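You operate a simulated robot arm through the tools that you are given. There is no shell and no other tool. Be economical: measure what you need, move in short steps, check, and stop when the job is done.

You run a simulated two-armed robot. Do the job below in one go: nothing can be reset, and whatever is moved stays where it is left.

## Task
On the drying rack top, fold the yellow cloth in half.

The check looks at the end state, three seconds after you hand in, the way a careful person would. Anything else that was tipped, shoved, dropped, spilled or broken makes it a failure. Flat cloth is picked up by pressing the open fingertips on it (5 to 10 N) and closing them slowly along it; thin cloth reads only 2 to 8 mm in the jaws.

## Robot
Two 7-joint arms with two-finger parallel grippers on one trunk, on a base that drives. Base frame: it is fixed to the floor where the robot stands at the start and does not move with it; the origin is under the middle of the robot, x ahead of it, y to its left, z up. Readings come in mm, degrees, newtons and seconds.
The left shoulder is at the start at [71, 166, 1144], the right one opposite. With the tool pointing down near the work surface each hand reaches from about 400 to 880 mm from the robot's upright axis, wherever it stands, measured 20 degrees to its own side. Places, roughly: drying rack top [600, 100, 900]. Payload 3.43 kg a hand.
Tool frame (each hand has its own): the origin (TCP) lies between the finger pads and is the grasp point; the fingertips stand 34 mm ahead of it; z points along the fingers, y is the line along which they close. Largest opening 128 mm; finger width 24, thickness 12; the body of the gripper, 48 by 130 mm, starts 96 mm behind the TCP.
Orientation is that of the tool frame in the base frame, as [roll, pitch, yaw] about the fixed x, y, z axes, in that order (R = Rz(yaw) Ry(pitch) Rx(roll)). With the fingers straight down and closing along the base's y, the tool's x points along the base's -x, its y along +y and its z along -z.

## Interface
- The arms move only by the tool move_arm. It takes "left_deltas", "right_deltas" or both (then of equal length, played together; a hand with none holds still); each is a list of rows, each a list of 7 numbers: the shift along the tool's x, y, z in units of 30 mm (1.0 is 30 mm), then the turn, a rotation vector about the tool's x, y, z in units of 6 degrees (1.0 is 6 degrees), then the gripper command, from -1 (shut) to 1 (fully open), values between in proportion. In form: [[tx, ty, tz, rx, ry, rz, fingers], ...]. A call has 1 to 10 rows; each row shifts and turns the commanded pose from where the row before left it, along the tool's axes as they then stand. A call with a number of a shift or a turn outside -1 to 1 is refused whole. A row lasts 0.2 s, in which the tool goes at most 50 mm and 8.6 degrees; a call with a longer step from one row to the next is refused whole, and so is a gripper value outside its range. Where a pose cannot be reached the arm comes as near as it can. A force on the tool above 40 N (or 10 N above the force at the start of the call, whichever is more), or a blocked arm, ends the call early, and 0.2 s more pass. The fingers move at their own pace (about 153 mm/s each) and stop on an object; they squeeze with about 26 N. The grip force told is the motor's: it shows also when the fingers shut on nothing. Time passes only in rows, and 0.2 s behind the last, so rows that do not move let the fingers close. The reply holds the time, the measured pose of the TCP, the force on the tool along the base axes, the opening and the grip force, in the units named above and with some noise.
- Cameras (640 x 400 px; columns grow to the right, rows downward): "scene" is now at [134.9, 8.9, 1358.4]; the picture's right is [0.02, -1.00, 0.00], its down [-0.70, -0.01, -0.72] and it looks along [0.72, 0.01, -0.70] (base axes); focal length 245 px, centre (320, 200). "left" rides on the left gripper at [76, 11, -160] in its tool frame; the picture's right is [-0.15, 0.99, 0.00], its down [-0.88, -0.13, -0.46] and it looks along [-0.45, -0.07, 0.89] (tool axes); focal length 234 px, centre (320, 200). "right" rides on the right gripper at [76, -11, -160] in its tool frame; the picture's right is [0.15, 0.99, 0.00], its down [-0.88, 0.13, -0.46] and it looks along [-0.45, 0.07, 0.89] (tool axes); focal length 234 px, centre (320, 200). There is no depth. A picture from a camera that has moved, and an enlarged one, comes with that camera's place and axes in the base frame and with its lens.
- capture(camera): a new picture of that camera. It takes no simulated time.
- move_column(by): slides the trunk up (or, below 0, down) by that many mm; the arms and the scene camera ride with it, the base frame stays. It gives what a move gives, with no picture.
- roll_base(legs): drives the robot by 1 to 6 legs, each [ahead, left, turn to the left] in mm, mm and degrees, along the robot's own axes; the way and the turn of a leg run together, so that a leg with both is an arc; at most 1500 mm and 180 degrees a leg. The arms and the cameras ride along, it lands a little off, and it stops where it bumps. It gives what a move gives.
- turn_head(pan, tilt): turns the head with the scene camera to pan (to the left, within 86 degrees either way) and tilt (down, from -29 to 69), counted from straight ahead of the robot. It gives what a move gives.
- close_up(camera, box): a new picture of the part [left, top, right, bottom] of that camera's present view, enlarged. It takes no simulated time.
- hand_in(): hands the job in; it is judged then, once.

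Go step by step. Nothing tells you exact positions but the pictures and the camera data: compare them with the known pose of the tool, close in by small moves and look again before you grip or let go. The budget is 120 turns and 100 pictures, counting those below and the enlarged ones. Unless the task says otherwise, let go and move clear before handing in, and close with one line.

The tools are called after "Emit:" as name(argument=value, ...) on one line, values as JSON. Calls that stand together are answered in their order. move_arm: Moves the arms, as the interface text tells. Its arguments: {"type":"object","properties":{"left_deltas":{"type":"array"},"right_deltas":{"type":"array"}},"required":[]} The other tools are called the same way: move_column (by) slides the trunk up or down; roll_base (legs) drives the base; turn_head (pan, tilt) turns the head that bears the scene camera; capture (camera) takes a picture; close_up (camera, box) takes an enlarged picture of a part of a camera's view; hand_in () hands the job in.

At the start:

```text
time_s: 0.0
left_position: [687.8, 242.9, 1065.6]
left_tool_rot: [-179.8, -0.1, 180.0]
left_ft_force: [0.0, 0.5, -0.3]
left_grip_width: 127.9
left_grasp_force: 0.0
right_position: [666.1, -333.8, 1132.5]
right_tool_rot: [-179.8, -0.2, 180.0]
right_ft_force: [-0.1, -0.4, 0.3]
right_grip_width: 128.1
right_grasp_force: 0.0
trunk travel left (down, up): [-625.0, 315.0]
robot x, y, heading: [0.6, -2.5, -0.1]
head pan, tilt: [1.0, 44.2]
```

scene: 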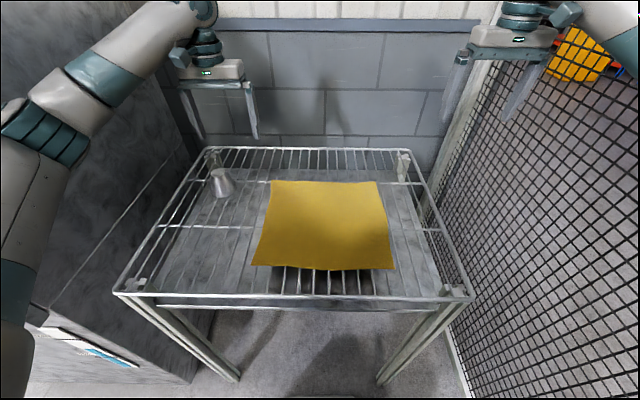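
right: 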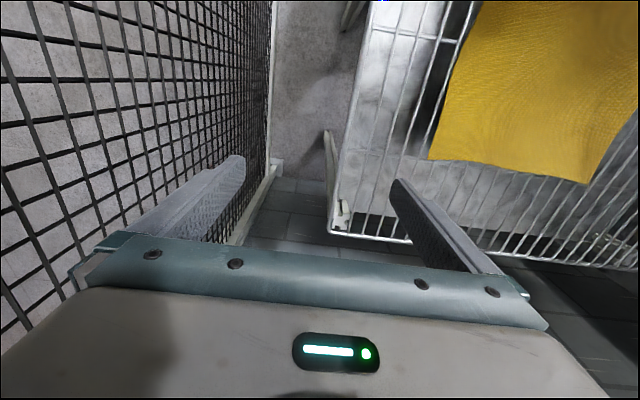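
left: 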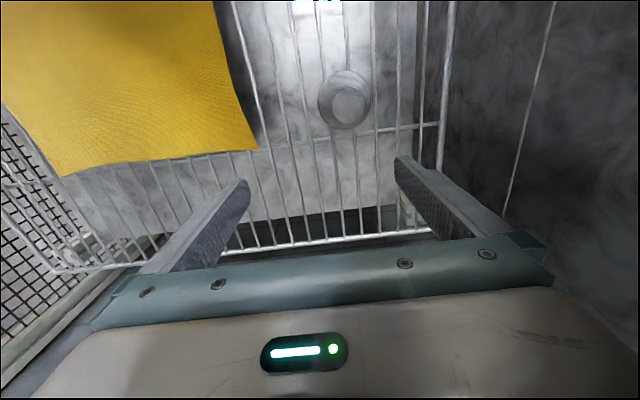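

The cloth lies roughly at x 403–686, y −146–155, z≈900, with the cup at about (616, 277), and the rack wires run along x. I plan to pinch both near corners with the fingers closing along x, then fold near to far. First I back up a little and turn the wrists.

Emit:
roll_base(legs=[[-60, 0, 0]])

Emit:
move_arm(left_deltas=[[0, 0, 0, 0, 0, 1, 1], [0, 0, 0, 0, 0, 1, 1], [0, 0, 0, 0, 0, 1, 1], [0, 0, 0, 0, 0, 1, 1], [0, 0, 0, 0, 0, 1, 1], [0, 0, 0, 0, 0, 1, 1], [0, 0, 0, 0, 0, 1, 1], [0, 0, 0, 0, 0, 1, 1], [0, 0, 0, 0, 0, 1, 1], [0, 0, 0, 0, 0, 1, 1]], right_deltas=[[0, 0, 0, 0, 0, -1, 1], [0, 0, 0, 0, 0, -1, 1], [0, 0, 0, 0, 0, -1, 1], [0, 0, 0, 0, 0, -1, 1], [0, 0, 0, 0, 0, -1, 1], [0, 0, 0, 0, 0, -1, 1], [0, 0, 0, 0, 0, -1, 1], [0, 0, 0, 0, 0, -1, 1], [0, 0, 0, 0, 0, -1, 1], [0, 0, 0, 0, 0, -1, 1]])

Emit:
move_arm(left_deltas=[[0, 0, 0, 0, 0, 1, 1], [0, 0, 0, 0, 0, 1, 1], [0, 0, 0, 0, 0, 1, 1], [0, 0, 0, 0, 0, 1, 1], [0, 0, 0, 0, 0, 1, 1], [0, 0, 0, 0, 0, 0, 1]], right_deltas=[[0, 0, 0, 0, 0, -1, 1], [0, 0, 0, 0, 0, -1, 1], [0, 0, 0, 0, 0, -1, 1], [0, 0, 0, 0, 0, -1, 1], [0, 0, 0, 0, 0, -1, 1], [0, 0, 0, 0, 0, 0, 1]])

Emit:
capture(camera="scene")

```text
time_s: 1.0
left_position: [628.5, 242.6, 1066.7]
left_tool_rot: [-179.9, 0.0, -180.0]
left_ft_force: [0.5, 0.0, -0.1]
left_grip_width: 127.9
left_grasp_force: 0.1
right_position: [607.2, -333.7, 1131.3]
right_tool_rot: [-179.8, -0.1, 180.0]
right_ft_force: [-0.4, -0.3, -0.7]
right_grip_width: 128.2
right_grasp_force: 0.0
trunk travel left (down, up): [-625.0, 315.0]
robot x, y, heading: [-58.3, -1.0, -0.0]
head pan, tilt: [1.0, 44.2]
```

```text
time_s: 3.2
left_position: [628.3, 243.4, 1065.8]
left_tool_rot: [-179.9, 0.1, 119.9]
left_ft_force: [0.4, -0.3, -0.6]
left_grip_width: 127.7
left_grasp_force: 0.0
right_position: [606.5, -332.7, 1131.0]
right_tool_rot: [180.0, -0.3, -119.8]
right_ft_force: [0.3, -1.0, 0.7]
right_grip_width: 128.0
right_grasp_force: 0.0
trunk travel left (down, up): [-625.0, 315.0]
robot x, y, heading: [-57.4, 1.1, -0.0]
head pan, tilt: [1.0, 44.2]
```

```text
time_s: 4.6
left_position: [626.9, 242.8, 1066.6]
left_tool_rot: [-180.0, 0.1, 90.0]
left_ft_force: [-0.3, -0.5, 1.0]
left_grip_width: 127.8
left_grasp_force: 0.0
right_position: [606.1, -335.0, 1132.6]
right_tool_rot: [179.9, -0.1, -89.8]
right_ft_force: [-0.7, 0.0, -0.2]
right_grip_width: 127.9
right_grasp_force: 0.1
trunk travel left (down, up): [-625.0, 315.0]
robot x, y, heading: [-58.4, -1.8, 0.2]
head pan, tilt: [1.0, 44.2]
```

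```text
96 pictures are left
camera scene: at [74.3, 7.8, 1358.7], right [0.02, -1.0, 0.0], down [-0.7, -0.01, -0.72], along [0.72, 0.01, -0.7], focal length 245 px, centre (320, 200)
```

scene: 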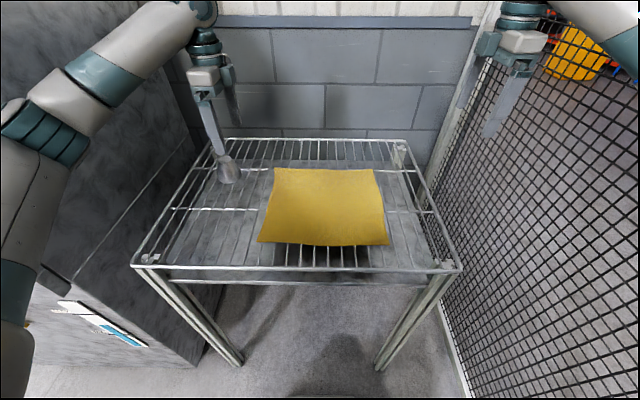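

Wrists are turned and the near edge is at x≈406, with corners at y≈153 and −144. I bring both hands above the near corners with the jaws partly closed.

Emit:
move_arm(left_deltas=[[-0.47, -0.77, 0, 0, 0, 0, -0.44], [-0.47, -0.77, 0, 0, 0, 0, -0.44], [-0.47, -0.77, 0, 0, 0, 0, -0.44], [-0.47, -0.77, 0, 0, 0, 0, -0.44], [-0.47, -0.77, 0, 0, 0, 0, -0.44], [-0.47, -0.77, 0, 0, 0, 0, -0.44], [-0.47, -0.77, 0, 0, 0, 0, -0.44], [-0.47, -0.77, 0, 0, 0, 0, -0.44], [0, 0, 1, 0, 0, 0, -0.44], [0, 0, 1, 0, 0, 0, -0.44]], right_deltas=[[-0.86, 0.7, 0.25, 0, 0, 0, -0.44], [-0.86, 0.7, 0.25, 0, 0, 0, -0.44], [-0.86, 0.7, 0.25, 0, 0, 0, -0.44], [-0.86, 0.7, 0.25, 0, 0, 0, -0.44], [-0.86, 0.7, 0.25, 0, 0, 0, -0.44], [-0.86, 0.7, 0.25, 0, 0, 0, -0.44], [-0.86, 0.7, 0.25, 0, 0, 0, -0.44], [-0.86, 0.7, 0.25, 0, 0, 0, -0.44], [0, 0, 1, 0, 0, 0, -0.44], [0, 0, 1, 0, 0, 0, -0.44]])

Emit:
capture(camera="scene")

Emit:
capture(camera="left")

Emit:
capture(camera="right")

```text
time_s: 6.8
left_position: [444.7, 128.3, 1009.2]
left_tool_rot: [-180.0, 0.0, 90.1]
left_ft_force: [-0.4, -1.0, 0.3]
left_grip_width: 35.8
left_grasp_force: 0.0
right_position: [435.3, -127.8, 1012.6]
right_tool_rot: [179.9, 0.1, -89.9]
right_ft_force: [-0.2, 0.5, 0.0]
right_grip_width: 35.8
right_grasp_force: 0.0
trunk travel left (down, up): [-625.0, 315.0]
robot x, y, heading: [-60.7, 3.7, 0.1]
head pan, tilt: [1.0, 44.2]
```

```text
95 pictures are left
camera scene: at [74.5, 5.7, 1358.7], right [0.02, -1.0, 0.0], down [-0.7, -0.01, -0.72], along [0.72, 0.01, -0.7], focal length 245 px, centre (320, 200)
```

scene: 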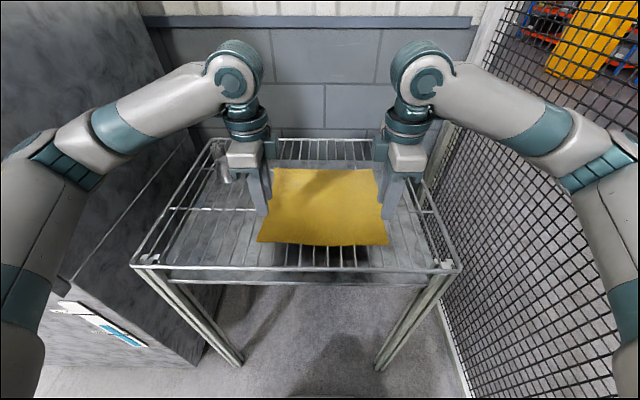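

```text
94 pictures are left
camera left: at [456.7, 203.5, 1169.1], right [0.99, -0.15, 0.0], down [-0.13, -0.88, 0.46], along [-0.07, -0.45, -0.89], focal length 234 px, centre (320, 200)
```

left: 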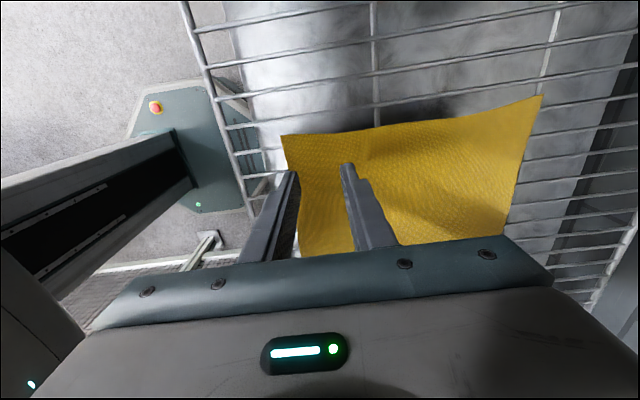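

```text
93 pictures are left
camera right: at [448.3, -203.6, 1170.3], right [-0.99, -0.15, 0.0], down [-0.13, 0.88, 0.46], along [-0.07, 0.45, -0.89], focal length 234 px, centre (320, 200)
```

right: 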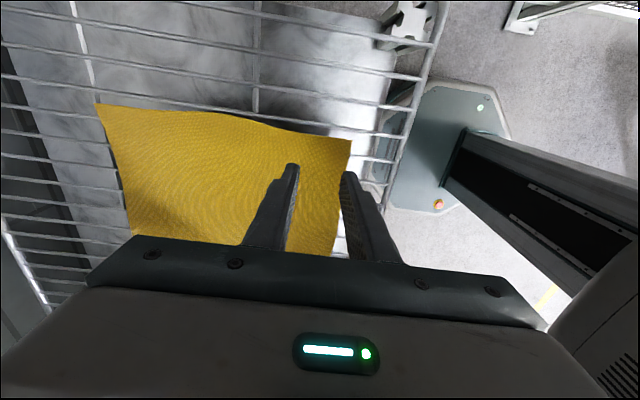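

Both hands are over the near corners, with fingertips about 75 mm above the cloth. I descend most of the way, then feel for contact.

Emit:
move_arm(left_deltas=[[0, -0.2, 1, 0, 0, 0, -0.44], [0, 0, 0.8, 0, 0, 0, -0.44], [0, 0, 0, 0, 0, 0, -0.44]], right_deltas=[[0, -0.1, 1, 0, 0, 0, -0.44], [0, 0, 0.9, 0, 0, 0, -0.44], [0, 0, 0, 0, 0, 0, -0.44]])

Emit:
move_arm(left_deltas=[[0, 0, 0.15, 0, 0, 0, -0.44], [0, 0, 0.15, 0, 0, 0, -0.44], [0, 0, 0, 0, 0, 0, -0.44]], right_deltas=[[0, 0, 0.15, 0, 0, 0, -0.44], [0, 0, 0.15, 0, 0, 0, -0.44], [0, 0, 0, 0, 0, 0, -0.44]])

Emit:
capture(camera="left")

Emit:
capture(camera="scene")

```text
time_s: 7.6
left_position: [437.9, 126.8, 953.1]
left_tool_rot: [180.0, 0.0, 90.0]
left_ft_force: [0.1, -0.1, 0.4]
left_grip_width: 35.7
left_grasp_force: 0.1
right_position: [439.8, -128.1, 952.5]
right_tool_rot: [180.0, 0.0, -90.0]
right_ft_force: [0.0, -0.1, -0.2]
right_grip_width: 35.9
right_grasp_force: 0.0
trunk travel left (down, up): [-625.0, 315.0]
robot x, y, heading: [-55.3, 6.9, 0.3]
head pan, tilt: [1.0, 44.2]
```

```text
time_s: 8.4
left_position: [438.5, 128.1, 944.5]
left_tool_rot: [-180.0, -0.1, 90.0]
left_ft_force: [-0.9, -0.7, 0.0]
left_grip_width: 35.7
left_grasp_force: 0.2
right_position: [440.1, -129.2, 945.2]
right_tool_rot: [-180.0, 0.0, -89.9]
right_ft_force: [0.0, -0.7, -0.5]
right_grip_width: 35.8
right_grasp_force: 0.1
trunk travel left (down, up): [-625.0, 315.0]
robot x, y, heading: [-59.4, -1.2, -0.1]
head pan, tilt: [1.0, 44.2]
```

```text
92 pictures are left
camera left: at [449.5, 204.3, 1104.8], right [0.99, -0.15, 0.0], down [-0.13, -0.88, 0.46], along [-0.07, -0.45, -0.89], focal length 234 px, centre (320, 200)
```

left: 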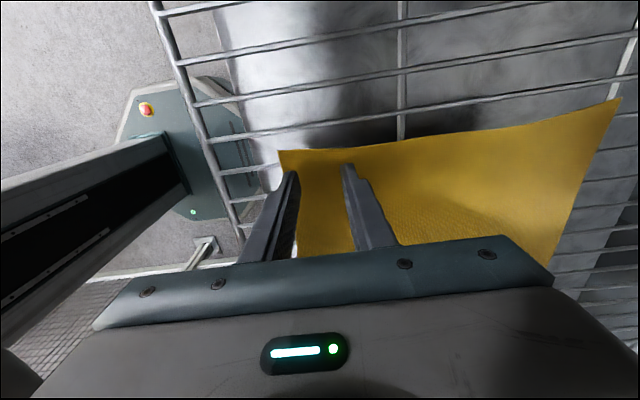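

```text
91 pictures are left
camera scene: at [73.9, 5.4, 1358.6], right [0.02, -1.0, 0.0], down [-0.7, -0.01, -0.72], along [0.72, 0.01, -0.7], focal length 245 px, centre (320, 200)
```

scene: 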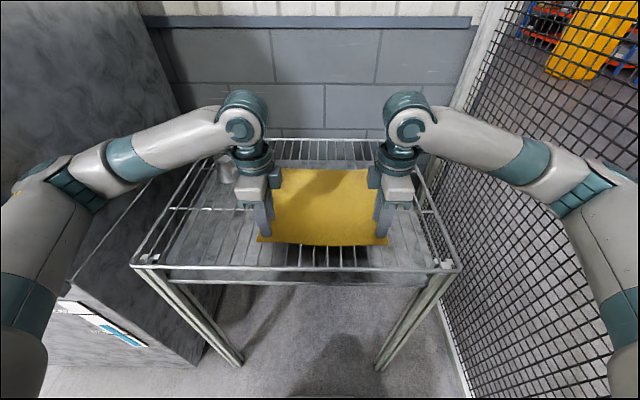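

No contact yet. The tips are just above the cloth with the near finger just inside the edge, so I go down in small steps.

Emit:
move_arm(left_deltas=[[0, 0, 0.1, 0, 0, 0, -0.44], [0, 0, 0.1, 0, 0, 0, -0.44], [0, 0, 0, 0, 0, 0, -0.44]], right_deltas=[[0, 0, 0.1, 0, 0, 0, -0.44], [0, 0, 0.1, 0, 0, 0, -0.44], [0, 0, 0, 0, 0, 0, -0.44]])

Emit:
move_arm(left_deltas=[[0, 0, 0.1, 0, 0, 0, -0.44], [0, 0, 0, 0, 0, 0, -0.44]], right_deltas=[[0, 0, 0.1, 0, 0, 0, -0.44], [0, 0, 0, 0, 0, 0, -0.44]])

```text
time_s: 9.2
left_position: [437.4, 129.0, 937.5]
left_tool_rot: [-180.0, 0.1, 90.0]
left_ft_force: [0.6, -0.6, -0.5]
left_grip_width: 35.6
left_grasp_force: 0.1
right_position: [440.4, -129.8, 938.9]
right_tool_rot: [179.9, -0.1, -89.8]
right_ft_force: [-0.2, -0.1, 0.0]
right_grip_width: 35.8
right_grasp_force: 0.0
trunk travel left (down, up): [-625.0, 315.0]
robot x, y, heading: [-61.0, -0.5, -0.2]
head pan, tilt: [1.0, 44.2]
```

```text
time_s: 9.8
left_position: [438.2, 129.9, 935.5]
left_tool_rot: [-180.0, 0.0, 89.9]
left_ft_force: [0.0, 0.0, 0.6]
left_grip_width: 35.8
left_grasp_force: 0.1
right_position: [440.6, -129.8, 935.7]
right_tool_rot: [179.9, 0.0, -90.0]
right_ft_force: [0.5, 0.4, 0.4]
right_grip_width: 35.9
right_grasp_force: 0.0
trunk travel left (down, up): [-625.0, 315.0]
robot x, y, heading: [-58.2, 0.5, -0.1]
head pan, tilt: [1.0, 44.2]
```

Emit:
move_arm(left_deltas=[[0, 0, 0.1, 0, 0, 0, -0.44], [0, 0, 0, 0, 0, 0, -0.44]], right_deltas=[[0, 0, 0.1, 0, 0, 0, -0.44], [0, 0, 0, 0, 0, 0, -0.44]])

Emit:
close_up(camera="left", box=[220, 100, 460, 250])

Emit:
close_up(camera="right", box=[180, 100, 420, 250])

```text
time_s: 10.4
left_position: [437.0, 127.7, 936.0]
left_tool_rot: [179.8, -0.1, 90.1]
left_ft_force: [2.9, 2.0, 21.3]
left_grip_width: 34.8
left_grasp_force: 0.2
right_position: [439.7, -128.4, 935.2]
right_tool_rot: [-179.9, 0.0, -89.9]
right_ft_force: [1.4, -0.8, 11.2]
right_grip_width: 35.3
right_grasp_force: 0.1
trunk travel left (down, up): [-625.0, 315.0]
robot x, y, heading: [-61.5, 1.0, -0.0]
head pan, tilt: [1.0, 44.2]
```

```text
2.67 times, centred on (340, 175) of left
camera zoom: at [447.7, 204.5, 1095.6], right [0.99, -0.15, 0.0], down [-0.13, -0.88, 0.46], along [-0.06, -0.45, -0.89], focal length 624 px, centre (267, 267)
```

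zoom: 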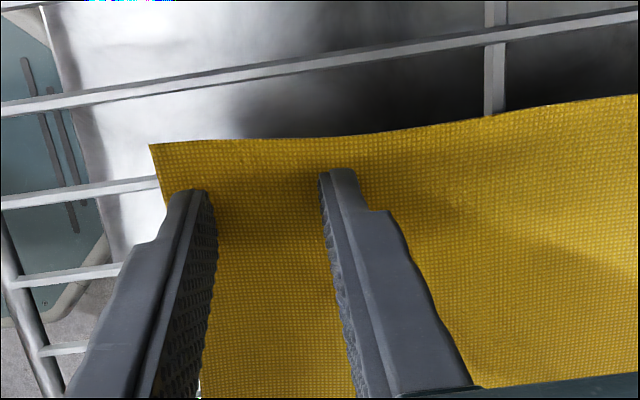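

```text
2.67 times, centred on (300, 175) of right
camera zoom: at [451.5, -205.0, 1093.6], right [-0.99, -0.15, 0.0], down [-0.13, 0.88, 0.46], along [-0.07, 0.45, -0.89], focal length 624 px, centre (373, 267)
```

zoom: 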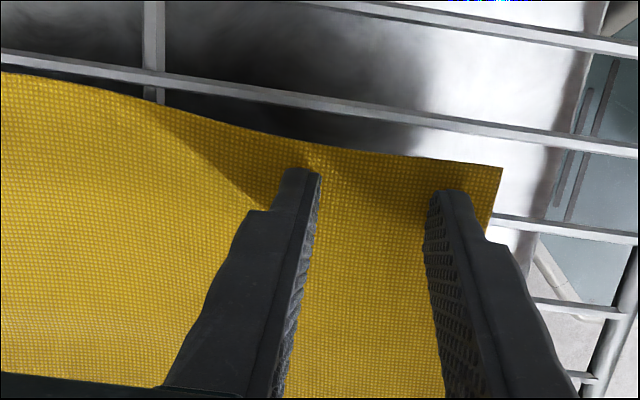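

Contact is made: left 21 N, right 11 N, both just inside the edge. I ease the left up a touch and close slowly.

Emit:
move_arm(left_deltas=[[0, 0, -0.05, 0, 0, 0, -0.44], [0, 0, 0, 0, 0, 0, -0.44]], right_deltas=[[0, 0, -0.01, 0, 0, 0, -0.44], [0, 0, 0, 0, 0, 0, -0.44]])

Emit:
move_arm(left_deltas=[[0, 0, 0, 0, 0, 0, -0.5], [0, 0, 0, 0, 0, 0, -0.56], [0, 0, 0, 0, 0, 0, -0.62], [0, 0, 0, 0, 0, 0, -0.68], [0, 0, 0, 0, 0, 0, -0.74]], right_deltas=[[0, 0, 0, 0, 0, 0, -0.5], [0, 0, 0, 0, 0, 0, -0.56], [0, 0, 0, 0, 0, 0, -0.62], [0, 0, 0, 0, 0, 0, -0.68], [0, 0, 0, 0, 0, 0, -0.74]])

Emit:
close_up(camera="left", box=[220, 100, 460, 250])

Emit:
close_up(camera="right", box=[180, 100, 420, 250])

```text
time_s: 11.0
left_position: [437.6, 128.2, 934.3]
left_tool_rot: [179.9, 0.0, 90.0]
left_ft_force: [2.4, -1.1, 15.6]
left_grip_width: 34.9
left_grasp_force: 0.0
right_position: [439.2, -128.3, 935.1]
right_tool_rot: [-180.0, 0.1, -89.9]
right_ft_force: [1.8, -0.5, 17.8]
right_grip_width: 35.1
right_grasp_force: 0.0
trunk travel left (down, up): [-625.0, 315.0]
robot x, y, heading: [-63.2, -1.6, -0.2]
head pan, tilt: [1.0, 44.2]
```

```text
time_s: 12.2
left_position: [435.5, 129.3, 935.2]
left_tool_rot: [179.9, 0.0, 89.9]
left_ft_force: [-0.8, 0.0, 9.4]
left_grip_width: 16.0
left_grasp_force: 0.0
right_position: [439.3, -130.1, 935.5]
right_tool_rot: [-179.9, 0.0, -89.9]
right_ft_force: [0.5, -0.7, 21.4]
right_grip_width: 15.0
right_grasp_force: 0.1
trunk travel left (down, up): [-625.0, 315.0]
robot x, y, heading: [-60.1, 1.3, 0.0]
head pan, tilt: [1.0, 44.2]
```

```text
2.67 times, centred on (340, 175) of left
camera zoom: at [447.1, 204.7, 1095.6], right [0.99, -0.15, 0.0], down [-0.13, -0.88, 0.46], along [-0.06, -0.45, -0.89], focal length 624 px, centre (267, 267)
```

zoom: 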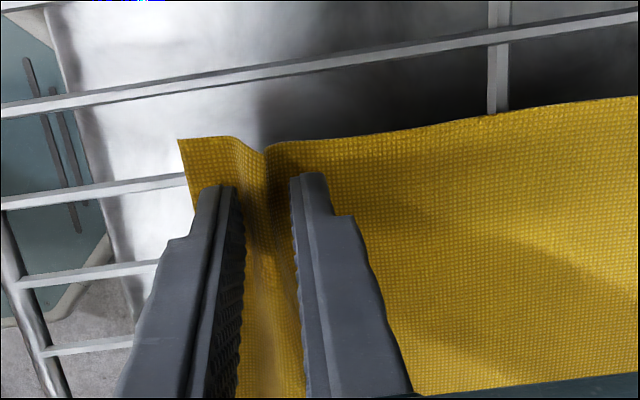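

```text
2.67 times, centred on (300, 175) of right
camera zoom: at [451.1, -204.8, 1093.5], right [-0.99, -0.15, 0.0], down [-0.13, 0.88, 0.46], along [-0.07, 0.45, -0.89], focal length 624 px, centre (373, 267)
```

zoom: 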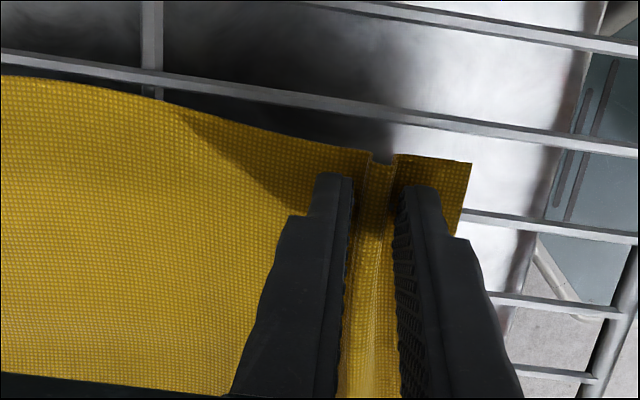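

Both hands are gathering a ridge. I close fully.

Emit:
move_arm(left_deltas=[[0, 0, 0, 0, 0, 0, -0.8], [0, 0, 0, 0, 0, 0, -0.86], [0, 0, 0, 0, 0, 0, -0.92], [0, 0, 0, 0, 0, 0, -1], [0, 0, 0, 0, 0, 0, -1], [0, 0, 0, 0, 0, 0, -1]], right_deltas=[[0, 0, 0, 0, 0, 0, -0.8], [0, 0, 0, 0, 0, 0, -0.86], [0, 0, 0, 0, 0, 0, -0.92], [0, 0, 0, 0, 0, 0, -1], [0, 0, 0, 0, 0, 0, -1], [0, 0, 0, 0, 0, 0, -1]])

Emit:
move_arm(left_deltas=[[0, 0, -0.3, 0, 0, 0, -1], [0, 0, -0.4, 0, 0, 0, -1], [0, 0, -0.4, 0, 0, 0, -1], [0, 0, 0, 0, 0, 0, -1]], right_deltas=[[0, 0, -0.3, 0, 0, 0, -1], [0, 0, -0.4, 0, 0, 0, -1], [0, 0, -0.4, 0, 0, 0, -1], [0, 0, 0, 0, 0, 0, -1]])

Emit:
capture(camera="left")

Emit:
capture(camera="right")

Emit:
capture(camera="scene")

```text
time_s: 13.6
left_position: [435.5, 129.0, 934.8]
left_tool_rot: [179.8, 0.0, 89.8]
left_ft_force: [0.1, -0.8, 4.8]
left_grip_width: 1.8
left_grasp_force: 25.6
right_position: [439.6, -129.1, 934.0]
right_tool_rot: [180.0, 0.0, -89.9]
right_ft_force: [-1.4, -0.1, 25.7]
right_grip_width: 7.4
right_grasp_force: 26.1
trunk travel left (down, up): [-625.0, 315.0]
robot x, y, heading: [-58.6, -0.5, -0.1]
head pan, tilt: [1.0, 44.2]
```

```text
time_s: 14.6
left_position: [437.4, 128.8, 967.5]
left_tool_rot: [-179.9, 0.1, 90.0]
left_ft_force: [0.3, 0.1, 0.3]
left_grip_width: 2.2
left_grasp_force: 25.8
right_position: [441.1, -128.9, 967.1]
right_tool_rot: [179.8, 0.0, -89.9]
right_ft_force: [-0.3, 0.4, 0.1]
right_grip_width: 7.1
right_grasp_force: 25.6
trunk travel left (down, up): [-625.0, 315.0]
robot x, y, heading: [-60.6, 1.6, -0.2]
head pan, tilt: [1.0, 44.2]
```

```text
86 pictures are left
camera left: at [449.1, 204.7, 1127.7], right [0.99, -0.15, 0.0], down [-0.13, -0.88, 0.46], along [-0.07, -0.45, -0.89], focal length 234 px, centre (320, 200)
```

left: 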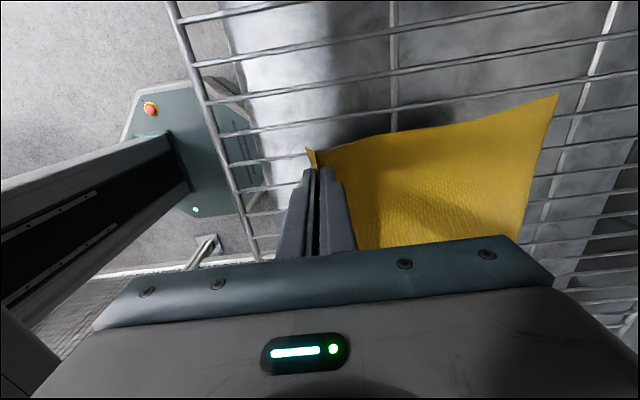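

```text
85 pictures are left
camera right: at [453.4, -204.9, 1125.5], right [-0.99, -0.15, 0.0], down [-0.13, 0.88, 0.46], along [-0.07, 0.45, -0.89], focal length 234 px, centre (320, 200)
```

right: 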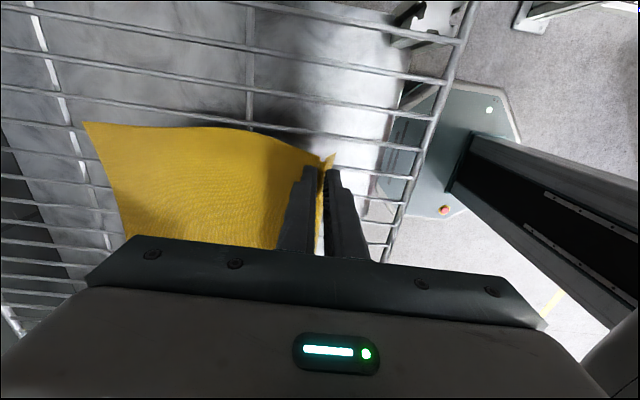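

```text
84 pictures are left
camera scene: at [73.9, 5.5, 1358.6], right [0.02, -1.0, 0.0], down [-0.7, -0.01, -0.72], along [0.72, 0.01, -0.7], focal length 245 px, centre (320, 200)
```

scene: 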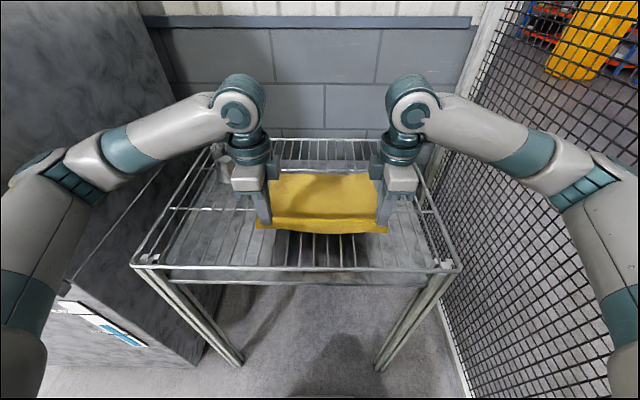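

Both corners are held and lifted. I carry them up along an arc over the fold line at x≈545.

Emit:
move_arm(left_deltas=[[0, 0.37, -0.7, 0, 0, 0, -1], [0, 0.37, -0.7, 0, 0, 0, -1], [0, 0.5, -0.4, 0, 0, 0, -1], [0, 0.5, -0.37, 0, 0, 0, -1], [0, 0.6, -0.13, 0, 0, 0, -1], [0, 0.6, -0.13, 0, 0, 0, -1], [0, 0.6, -0.07, 0, 0, 0, -1], [0, 0, 0, 0, 0, 0, -1]], right_deltas=[[0, -0.37, -0.7, 0, 0, 0, -1], [0, -0.37, -0.7, 0, 0, 0, -1], [0, -0.5, -0.4, 0, 0, 0, -1], [0, -0.5, -0.37, 0, 0, 0, -1], [0, -0.6, -0.13, 0, 0, 0, -1], [0, -0.6, -0.13, 0, 0, 0, -1], [0, -0.5, -0.07, 0, 0, 0, -1], [0, 0, 0, 0, 0, 0, -1]])

Emit:
capture(camera="scene")

Emit:
capture(camera="left")

```text
time_s: 16.4
left_position: [543.6, 127.8, 1042.6]
left_tool_rot: [-180.0, 0.0, 89.9]
left_ft_force: [0.1, -0.2, -0.7]
left_grip_width: 2.1
left_grasp_force: 26.4
right_position: [545.4, -129.7, 1040.8]
right_tool_rot: [-179.9, 0.0, -89.8]
right_ft_force: [0.1, 0.2, 0.7]
right_grip_width: 7.4
right_grasp_force: 25.7
trunk travel left (down, up): [-625.0, 315.0]
robot x, y, heading: [-59.7, -1.9, 0.0]
head pan, tilt: [1.0, 44.2]
```

```text
83 pictures are left
camera scene: at [73.7, 5.6, 1358.6], right [0.02, -1.0, 0.0], down [-0.7, -0.01, -0.72], along [0.72, 0.01, -0.7], focal length 245 px, centre (320, 200)
```

scene: 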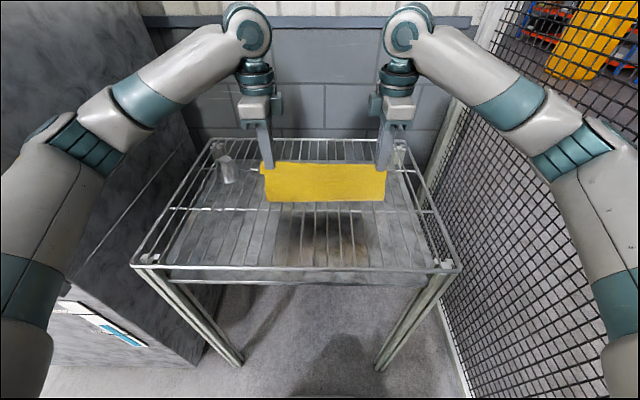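

```text
82 pictures are left
camera left: at [555.0, 203.4, 1202.9], right [0.99, -0.15, 0.0], down [-0.13, -0.88, 0.46], along [-0.07, -0.45, -0.89], focal length 234 px, centre (320, 200)
```

left: 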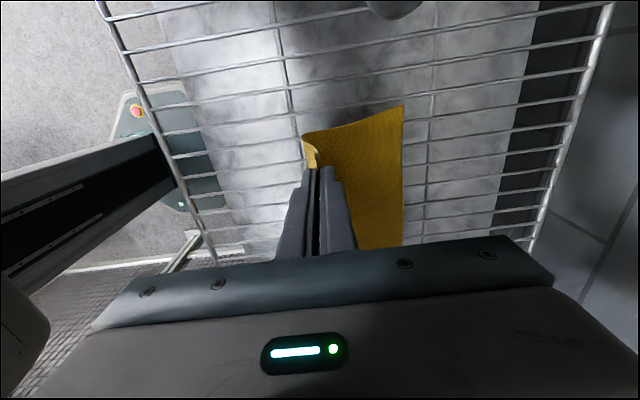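

The cloth stands over the fold line at x≈545. I go on over while tilting the fingers back 36° so the hem can open out when released.

Emit:
move_arm(left_deltas=[[0, 0.55, 0.1, 1, 0, 0, -1], [0, 0.55, 0.1, 1, 0, 0, -1], [0, 0.55, 0.1, 1, 0, 0, -1], [0, 0.55, 0.1, 1, 0, 0, -1], [0, 0.55, 0.1, 1, 0, 0, -1], [0, 0.55, 0.1, 1, 0, 0, -1], [0, 0, 0, 0, 0, 0, -1]], right_deltas=[[0, -0.55, 0.1, -1, 0, 0, -1], [0, -0.55, 0.1, -1, 0, 0, -1], [0, -0.55, 0.1, -1, 0, 0, -1], [0, -0.55, 0.1, -1, 0, 0, -1], [0, -0.55, 0.1, -1, 0, 0, -1], [0, -0.55, 0.1, -1, 0, 0, -1], [0, 0, 0, 0, 0, 0, -1]])

Emit:
capture(camera="scene")

Emit:
capture(camera="left")

```text
time_s: 18.0
left_position: [624.0, 128.3, 997.3]
left_tool_rot: [-144.5, 0.0, 89.9]
left_ft_force: [0.2, -0.4, 0.0]
left_grip_width: 1.8
left_grasp_force: 26.2
left hand out of reach, approached as far as the arm can: row 6
right_position: [624.5, -130.1, 996.4]
right_tool_rot: [144.5, -0.2, -89.7]
right_ft_force: [0.5, 0.7, -1.2]
right_grip_width: 6.9
right_grasp_force: 26.1
right hand out of reach, approached as far as the arm can: row 6
trunk travel left (down, up): [-625.0, 315.0]
robot x, y, heading: [-56.6, -1.3, 0.3]
head pan, tilt: [1.0, 44.2]
```

```text
81 pictures are left
camera scene: at [76.2, 5.5, 1358.5], right [0.02, -1.0, 0.0], down [-0.7, -0.01, -0.72], along [0.72, 0.01, -0.7], focal length 245 px, centre (320, 200)
```

scene: 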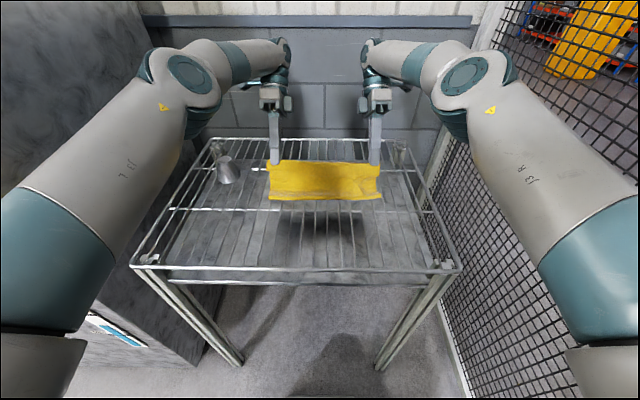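

```text
80 pictures are left
camera left: at [726.4, 204.4, 1121.8], right [0.81, -0.15, -0.57], down [0.16, -0.88, 0.45], along [-0.57, -0.45, -0.69], focal length 234 px, centre (320, 200)
```

left: 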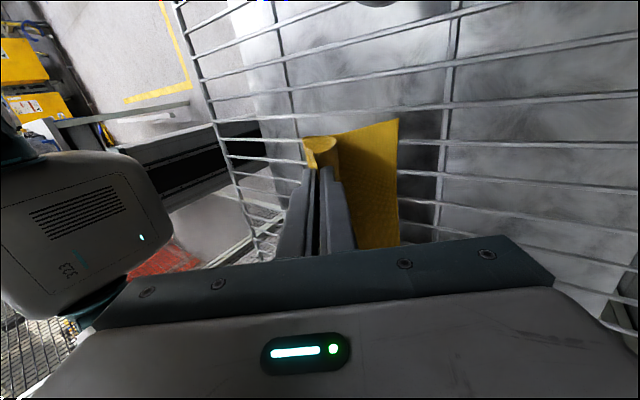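

The arms are near full reach in this tilt, so I use the column and the base to carry the hands down and forward together.

Emit:
move_column(by=-40)

Emit:
roll_base(legs=[[45, 0, 0]])

Emit:
capture(camera="scene")

Emit:
capture(camera="left")

Emit:
capture(camera="right")

```text
time_s: 18.8
left_position: [622.3, 129.8, 959.7]
left_tool_rot: [-144.7, 0.0, 89.9]
left_ft_force: [0.0, -1.0, 0.8]
left_grip_width: 2.1
left_grasp_force: 26.1
right_position: [621.1, -130.3, 957.2]
right_tool_rot: [144.6, -0.1, -89.8]
right_ft_force: [-0.4, 0.2, 0.0]
right_grip_width: 7.2
right_grasp_force: 26.1
trunk travel left (down, up): [-585.0, 355.0]
robot x, y, heading: [-57.4, 1.1, -0.1]
head pan, tilt: [1.0, 44.2]
```

```text
time_s: 19.7
left_position: [667.0, 129.9, 958.8]
left_tool_rot: [-144.6, -0.1, 90.1]
left_ft_force: [0.2, -0.7, 0.0]
left_grip_width: 2.2
left_grasp_force: 26.3
right_position: [666.7, -130.1, 958.4]
right_tool_rot: [144.6, -0.1, -89.7]
right_ft_force: [-0.6, 0.3, -1.1]
right_grip_width: 7.1
right_grasp_force: 25.6
trunk travel left (down, up): [-585.0, 355.0]
robot x, y, heading: [-21.7, 1.3, -0.1]
head pan, tilt: [1.0, 44.2]
```

```text
79 pictures are left
camera scene: at [117.5, 5.5, 1318.8], right [0.02, -1.0, 0.0], down [-0.7, -0.01, -0.72], along [0.72, 0.01, -0.7], focal length 245 px, centre (320, 200)
```

scene: 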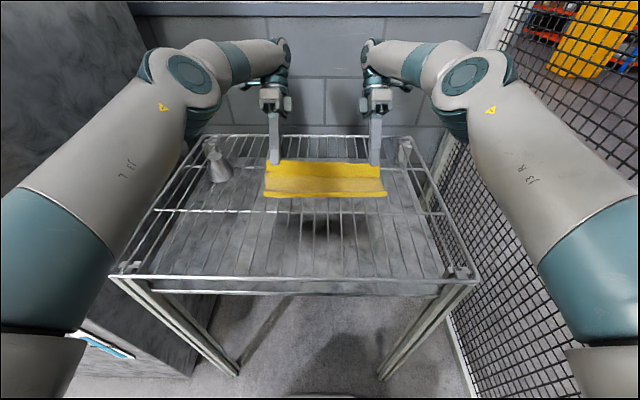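

```text
78 pictures are left
camera left: at [768.0, 205.1, 1083.3], right [0.81, -0.15, -0.57], down [0.16, -0.88, 0.45], along [-0.57, -0.45, -0.69], focal length 234 px, centre (320, 200)
```

left: 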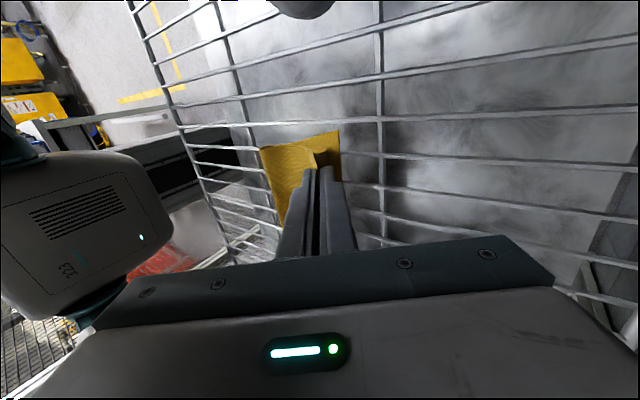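

```text
77 pictures are left
camera right: at [769.2, -205.6, 1080.2], right [-0.81, -0.15, 0.57], down [0.15, 0.88, 0.45], along [-0.57, 0.45, -0.69], focal length 234 px, centre (320, 200)
```

right: 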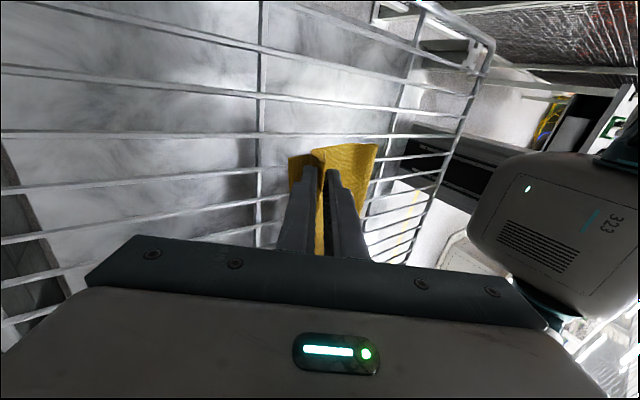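

I look closely at the fold before letting go.

Emit:
close_up(camera="scene", box=[240, 130, 410, 230])

Emit:
close_up(camera="left", box=[230, 100, 390, 200])

```text
3.76 times, centred on (325, 180) of scene
camera zoom: at [117.5, 5.5, 1318.8], right [0.02, -1.0, 0.0], down [-0.7, -0.01, -0.72], along [0.72, 0.01, -0.7], focal length 924 px, centre (301, 275)
```

zoom: 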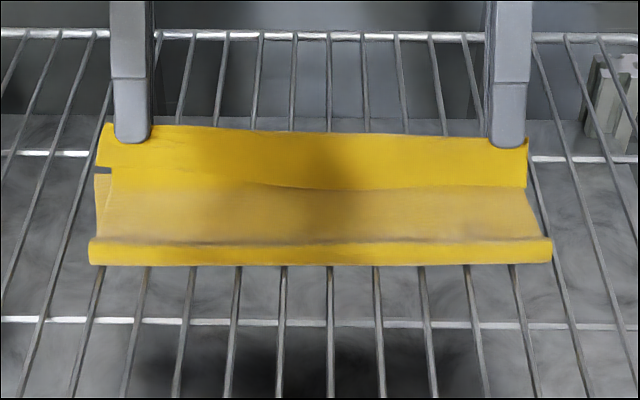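

```text
4.00 times, centred on (310, 150) of left
camera zoom: at [768.0, 205.1, 1083.3], right [0.81, -0.15, -0.57], down [0.16, -0.88, 0.45], along [-0.57, -0.45, -0.69], focal length 937 px, centre (360, 400)
```

zoom: 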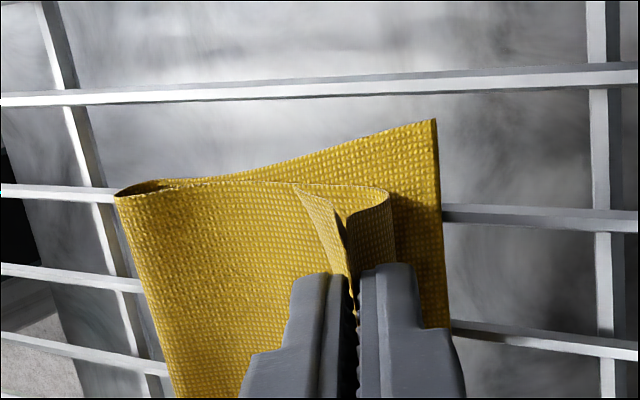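

The far edge of the lower layer was drawn to x≈652 during gathering, so half lies at x≈512. I back up about 28 mm so the edges will match, then lower slightly.

Emit:
roll_base(legs=[[-28, 0, 0]])

Emit:
move_column(by=-12)

Emit:
close_up(camera="scene", box=[240, 130, 410, 230])

Emit:
close_up(camera="left", box=[230, 100, 390, 200])

Emit:
close_up(camera="right", box=[250, 100, 410, 200])

```text
time_s: 20.5
left_position: [640.5, 128.9, 957.8]
left_tool_rot: [-144.5, 0.0, 90.1]
left_ft_force: [0.6, 0.9, -0.1]
left_grip_width: 2.1
left_grasp_force: 26.5
right_position: [640.9, -131.1, 956.0]
right_tool_rot: [144.6, -0.1, -89.9]
right_ft_force: [-0.1, 0.7, -0.2]
right_grip_width: 7.0
right_grasp_force: 25.6
trunk travel left (down, up): [-585.0, 355.0]
robot x, y, heading: [-39.9, 1.1, -0.0]
head pan, tilt: [1.0, 44.2]
```

```text
time_s: 21.1
left_position: [638.9, 129.8, 946.5]
left_tool_rot: [-144.5, -0.1, 90.1]
left_ft_force: [0.2, -0.1, 0.1]
left_grip_width: 2.1
left_grasp_force: 26.2
right_position: [638.8, -130.0, 945.5]
right_tool_rot: [144.6, -0.2, -89.7]
right_ft_force: [-0.6, 1.3, -0.7]
right_grip_width: 7.1
right_grasp_force: 25.8
trunk travel left (down, up): [-573.0, 367.0]
robot x, y, heading: [-42.1, -0.2, -0.0]
head pan, tilt: [1.0, 44.2]
```

```text
3.76 times, centred on (325, 180) of scene
camera zoom: at [89.7, 5.6, 1306.7], right [0.02, -1.0, 0.0], down [-0.7, -0.01, -0.72], along [0.72, 0.01, -0.7], focal length 924 px, centre (301, 275)
```

zoom: 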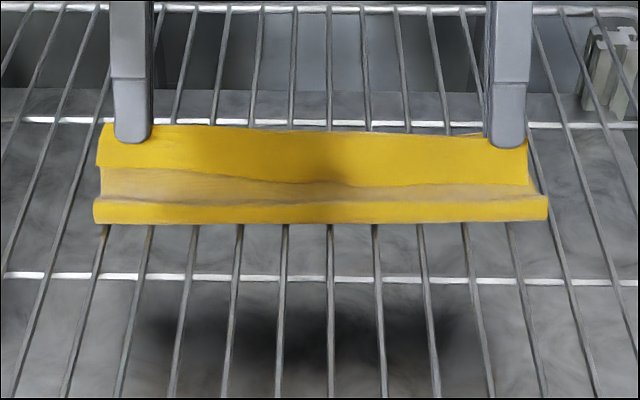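

```text
4.00 times, centred on (310, 150) of left
camera zoom: at [740.3, 205.1, 1071.3], right [0.81, -0.15, -0.57], down [0.16, -0.88, 0.45], along [-0.57, -0.45, -0.69], focal length 937 px, centre (360, 400)
```

zoom: 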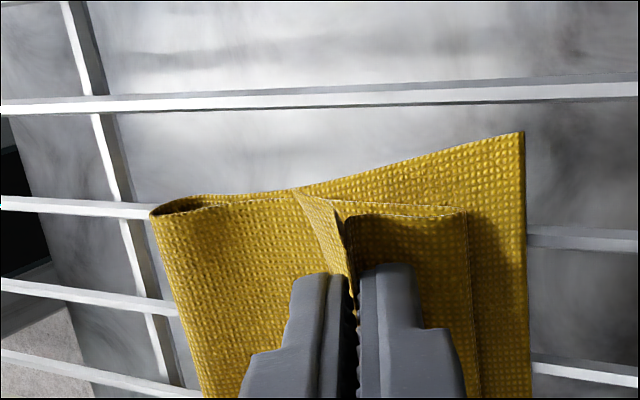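

```text
4.00 times, centred on (330, 150) of right
camera zoom: at [741.5, -205.6, 1068.3], right [-0.81, -0.15, 0.57], down [0.15, 0.88, 0.45], along [-0.57, 0.45, -0.69], focal length 937 px, centre (280, 400)
```

zoom: 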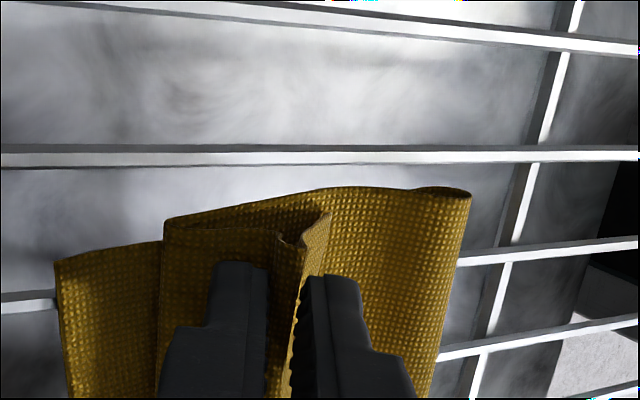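

The fold sits near x≈515 now. I open the fingers gently while lifting a little, to let the hem relax.

Emit:
move_arm(left_deltas=[[0, -0.2, -0.27, 0, 0, 0, -0.8], [0, 0, 0, 0, 0, 0, -0.6], [0, 0, 0, 0, 0, 0, -0.6]], right_deltas=[[0, 0.2, -0.27, 0, 0, 0, -0.8], [0, 0, 0, 0, 0, 0, -0.6], [0, 0, 0, 0, 0, 0, -0.6]])

Emit:
close_up(camera="scene", box=[240, 130, 410, 230])

Emit:
close_up(camera="left", box=[200, 80, 424, 220])

Emit:
close_up(camera="right", box=[216, 80, 440, 220])

```text
time_s: 21.9
left_position: [639.1, 130.8, 955.0]
left_tool_rot: [-144.6, -0.1, 90.1]
left_ft_force: [0.0, 0.5, 0.9]
left_grip_width: 25.4
left_grasp_force: 0.0
right_position: [639.2, -131.3, 955.6]
right_tool_rot: [144.6, -0.1, -89.7]
right_ft_force: [0.4, 0.7, 0.0]
right_grip_width: 25.6
right_grasp_force: 0.0
trunk travel left (down, up): [-573.0, 367.0]
robot x, y, heading: [-38.1, -1.3, -0.2]
head pan, tilt: [1.0, 44.2]
```

```text
3.76 times, centred on (325, 180) of scene
camera zoom: at [90.9, 5.5, 1306.6], right [0.02, -1.0, 0.0], down [-0.7, -0.01, -0.72], along [0.72, 0.01, -0.7], focal length 924 px, centre (301, 275)
```

zoom: 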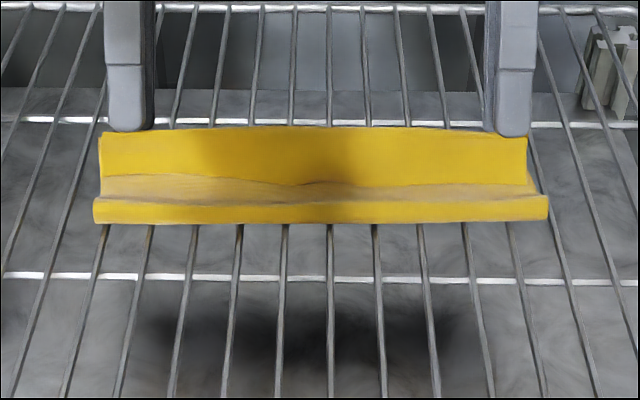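

```text
2.86 times, centred on (312, 150) of left
camera zoom: at [741.1, 205.1, 1080.6], right [0.81, -0.15, -0.57], down [0.16, -0.88, 0.45], along [-0.57, -0.45, -0.69], focal length 669 px, centre (343, 343)
```

zoom: 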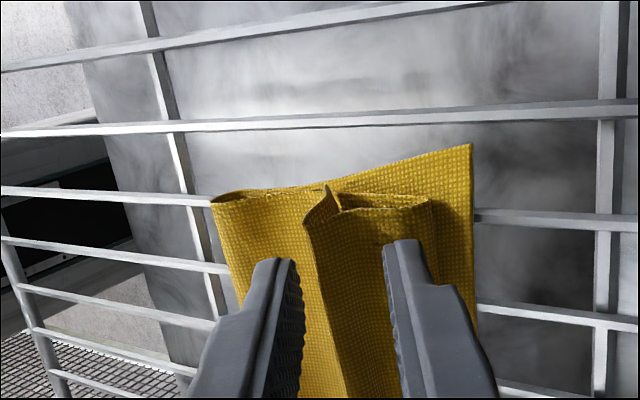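

```text
2.86 times, centred on (328, 150) of right
camera zoom: at [741.8, -205.9, 1077.4], right [-0.81, -0.15, 0.57], down [0.15, 0.88, 0.45], along [-0.57, 0.45, -0.69], focal length 669 px, centre (297, 343)
```

zoom: 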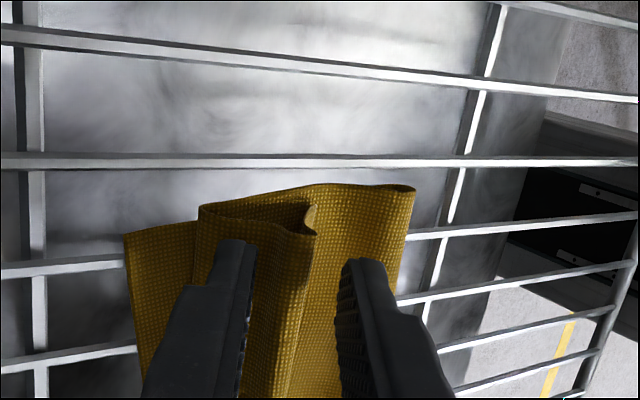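

The hem is still rolled back on top. I lift the hands clear and look at its shape.

Emit:
move_column(by=60)

Emit:
close_up(camera="left", box=[160, 50, 480, 250])

Emit:
close_up(camera="right", box=[160, 50, 480, 250])

Emit:
close_up(camera="scene", box=[240, 130, 410, 230])

```text
time_s: 22.9
left_position: [639.0, 129.5, 1015.3]
left_tool_rot: [-144.7, -0.1, 90.0]
left_ft_force: [-0.5, 0.3, 0.3]
left_grip_width: 25.5
left_grasp_force: 0.1
right_position: [639.2, -131.3, 1014.5]
right_tool_rot: [144.4, 0.0, -89.8]
right_ft_force: [0.7, -0.8, 0.3]
right_grip_width: 25.6
right_grasp_force: 0.1
trunk travel left (down, up): [-633.0, 307.0]
robot x, y, heading: [-38.1, -0.6, 0.2]
head pan, tilt: [1.0, 44.2]
```

```text
2.00 times, centred on (320, 150) of left
camera zoom: at [741.2, 205.2, 1140.2], right [0.81, -0.15, -0.57], down [0.16, -0.88, 0.45], along [-0.57, -0.45, -0.69], focal length 468 px, centre (320, 300)
```

zoom: 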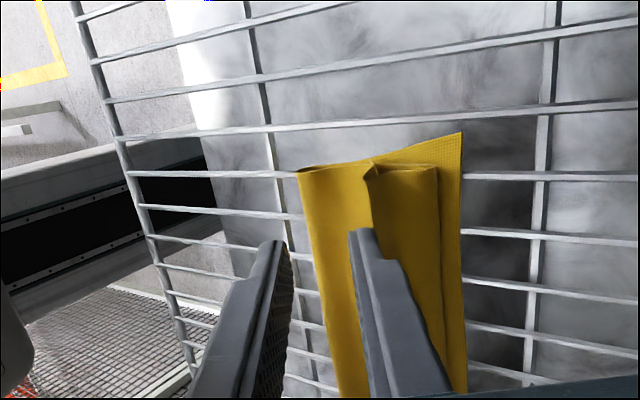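

```text
2.00 times, centred on (320, 150) of right
camera zoom: at [742.0, -205.9, 1137.1], right [-0.81, -0.15, 0.57], down [0.16, 0.88, 0.45], along [-0.57, 0.45, -0.69], focal length 468 px, centre (320, 300)
```

zoom: 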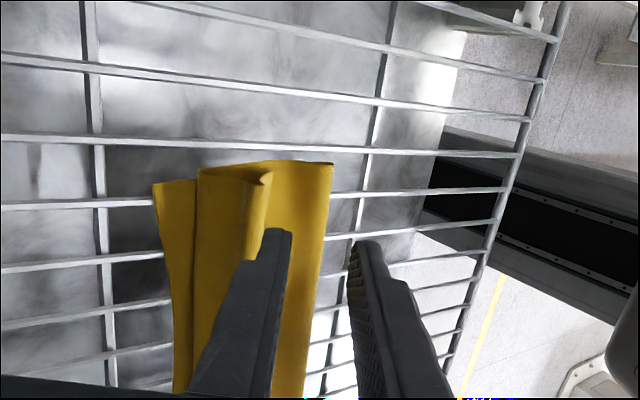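

```text
3.76 times, centred on (325, 180) of scene
camera zoom: at [91.1, 5.5, 1366.5], right [0.02, -1.0, 0.0], down [-0.7, -0.01, -0.72], along [0.72, 0.01, -0.7], focal length 924 px, centre (301, 275)
```

zoom: 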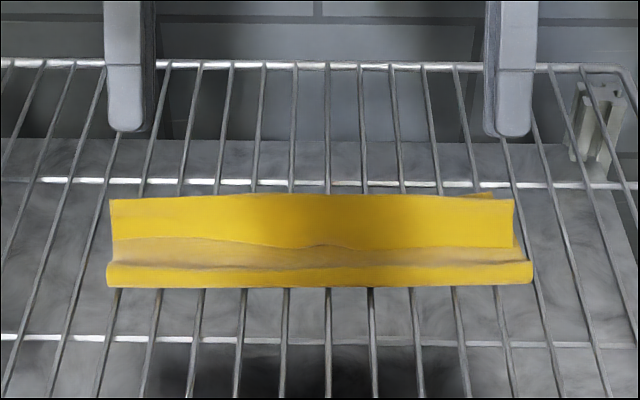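

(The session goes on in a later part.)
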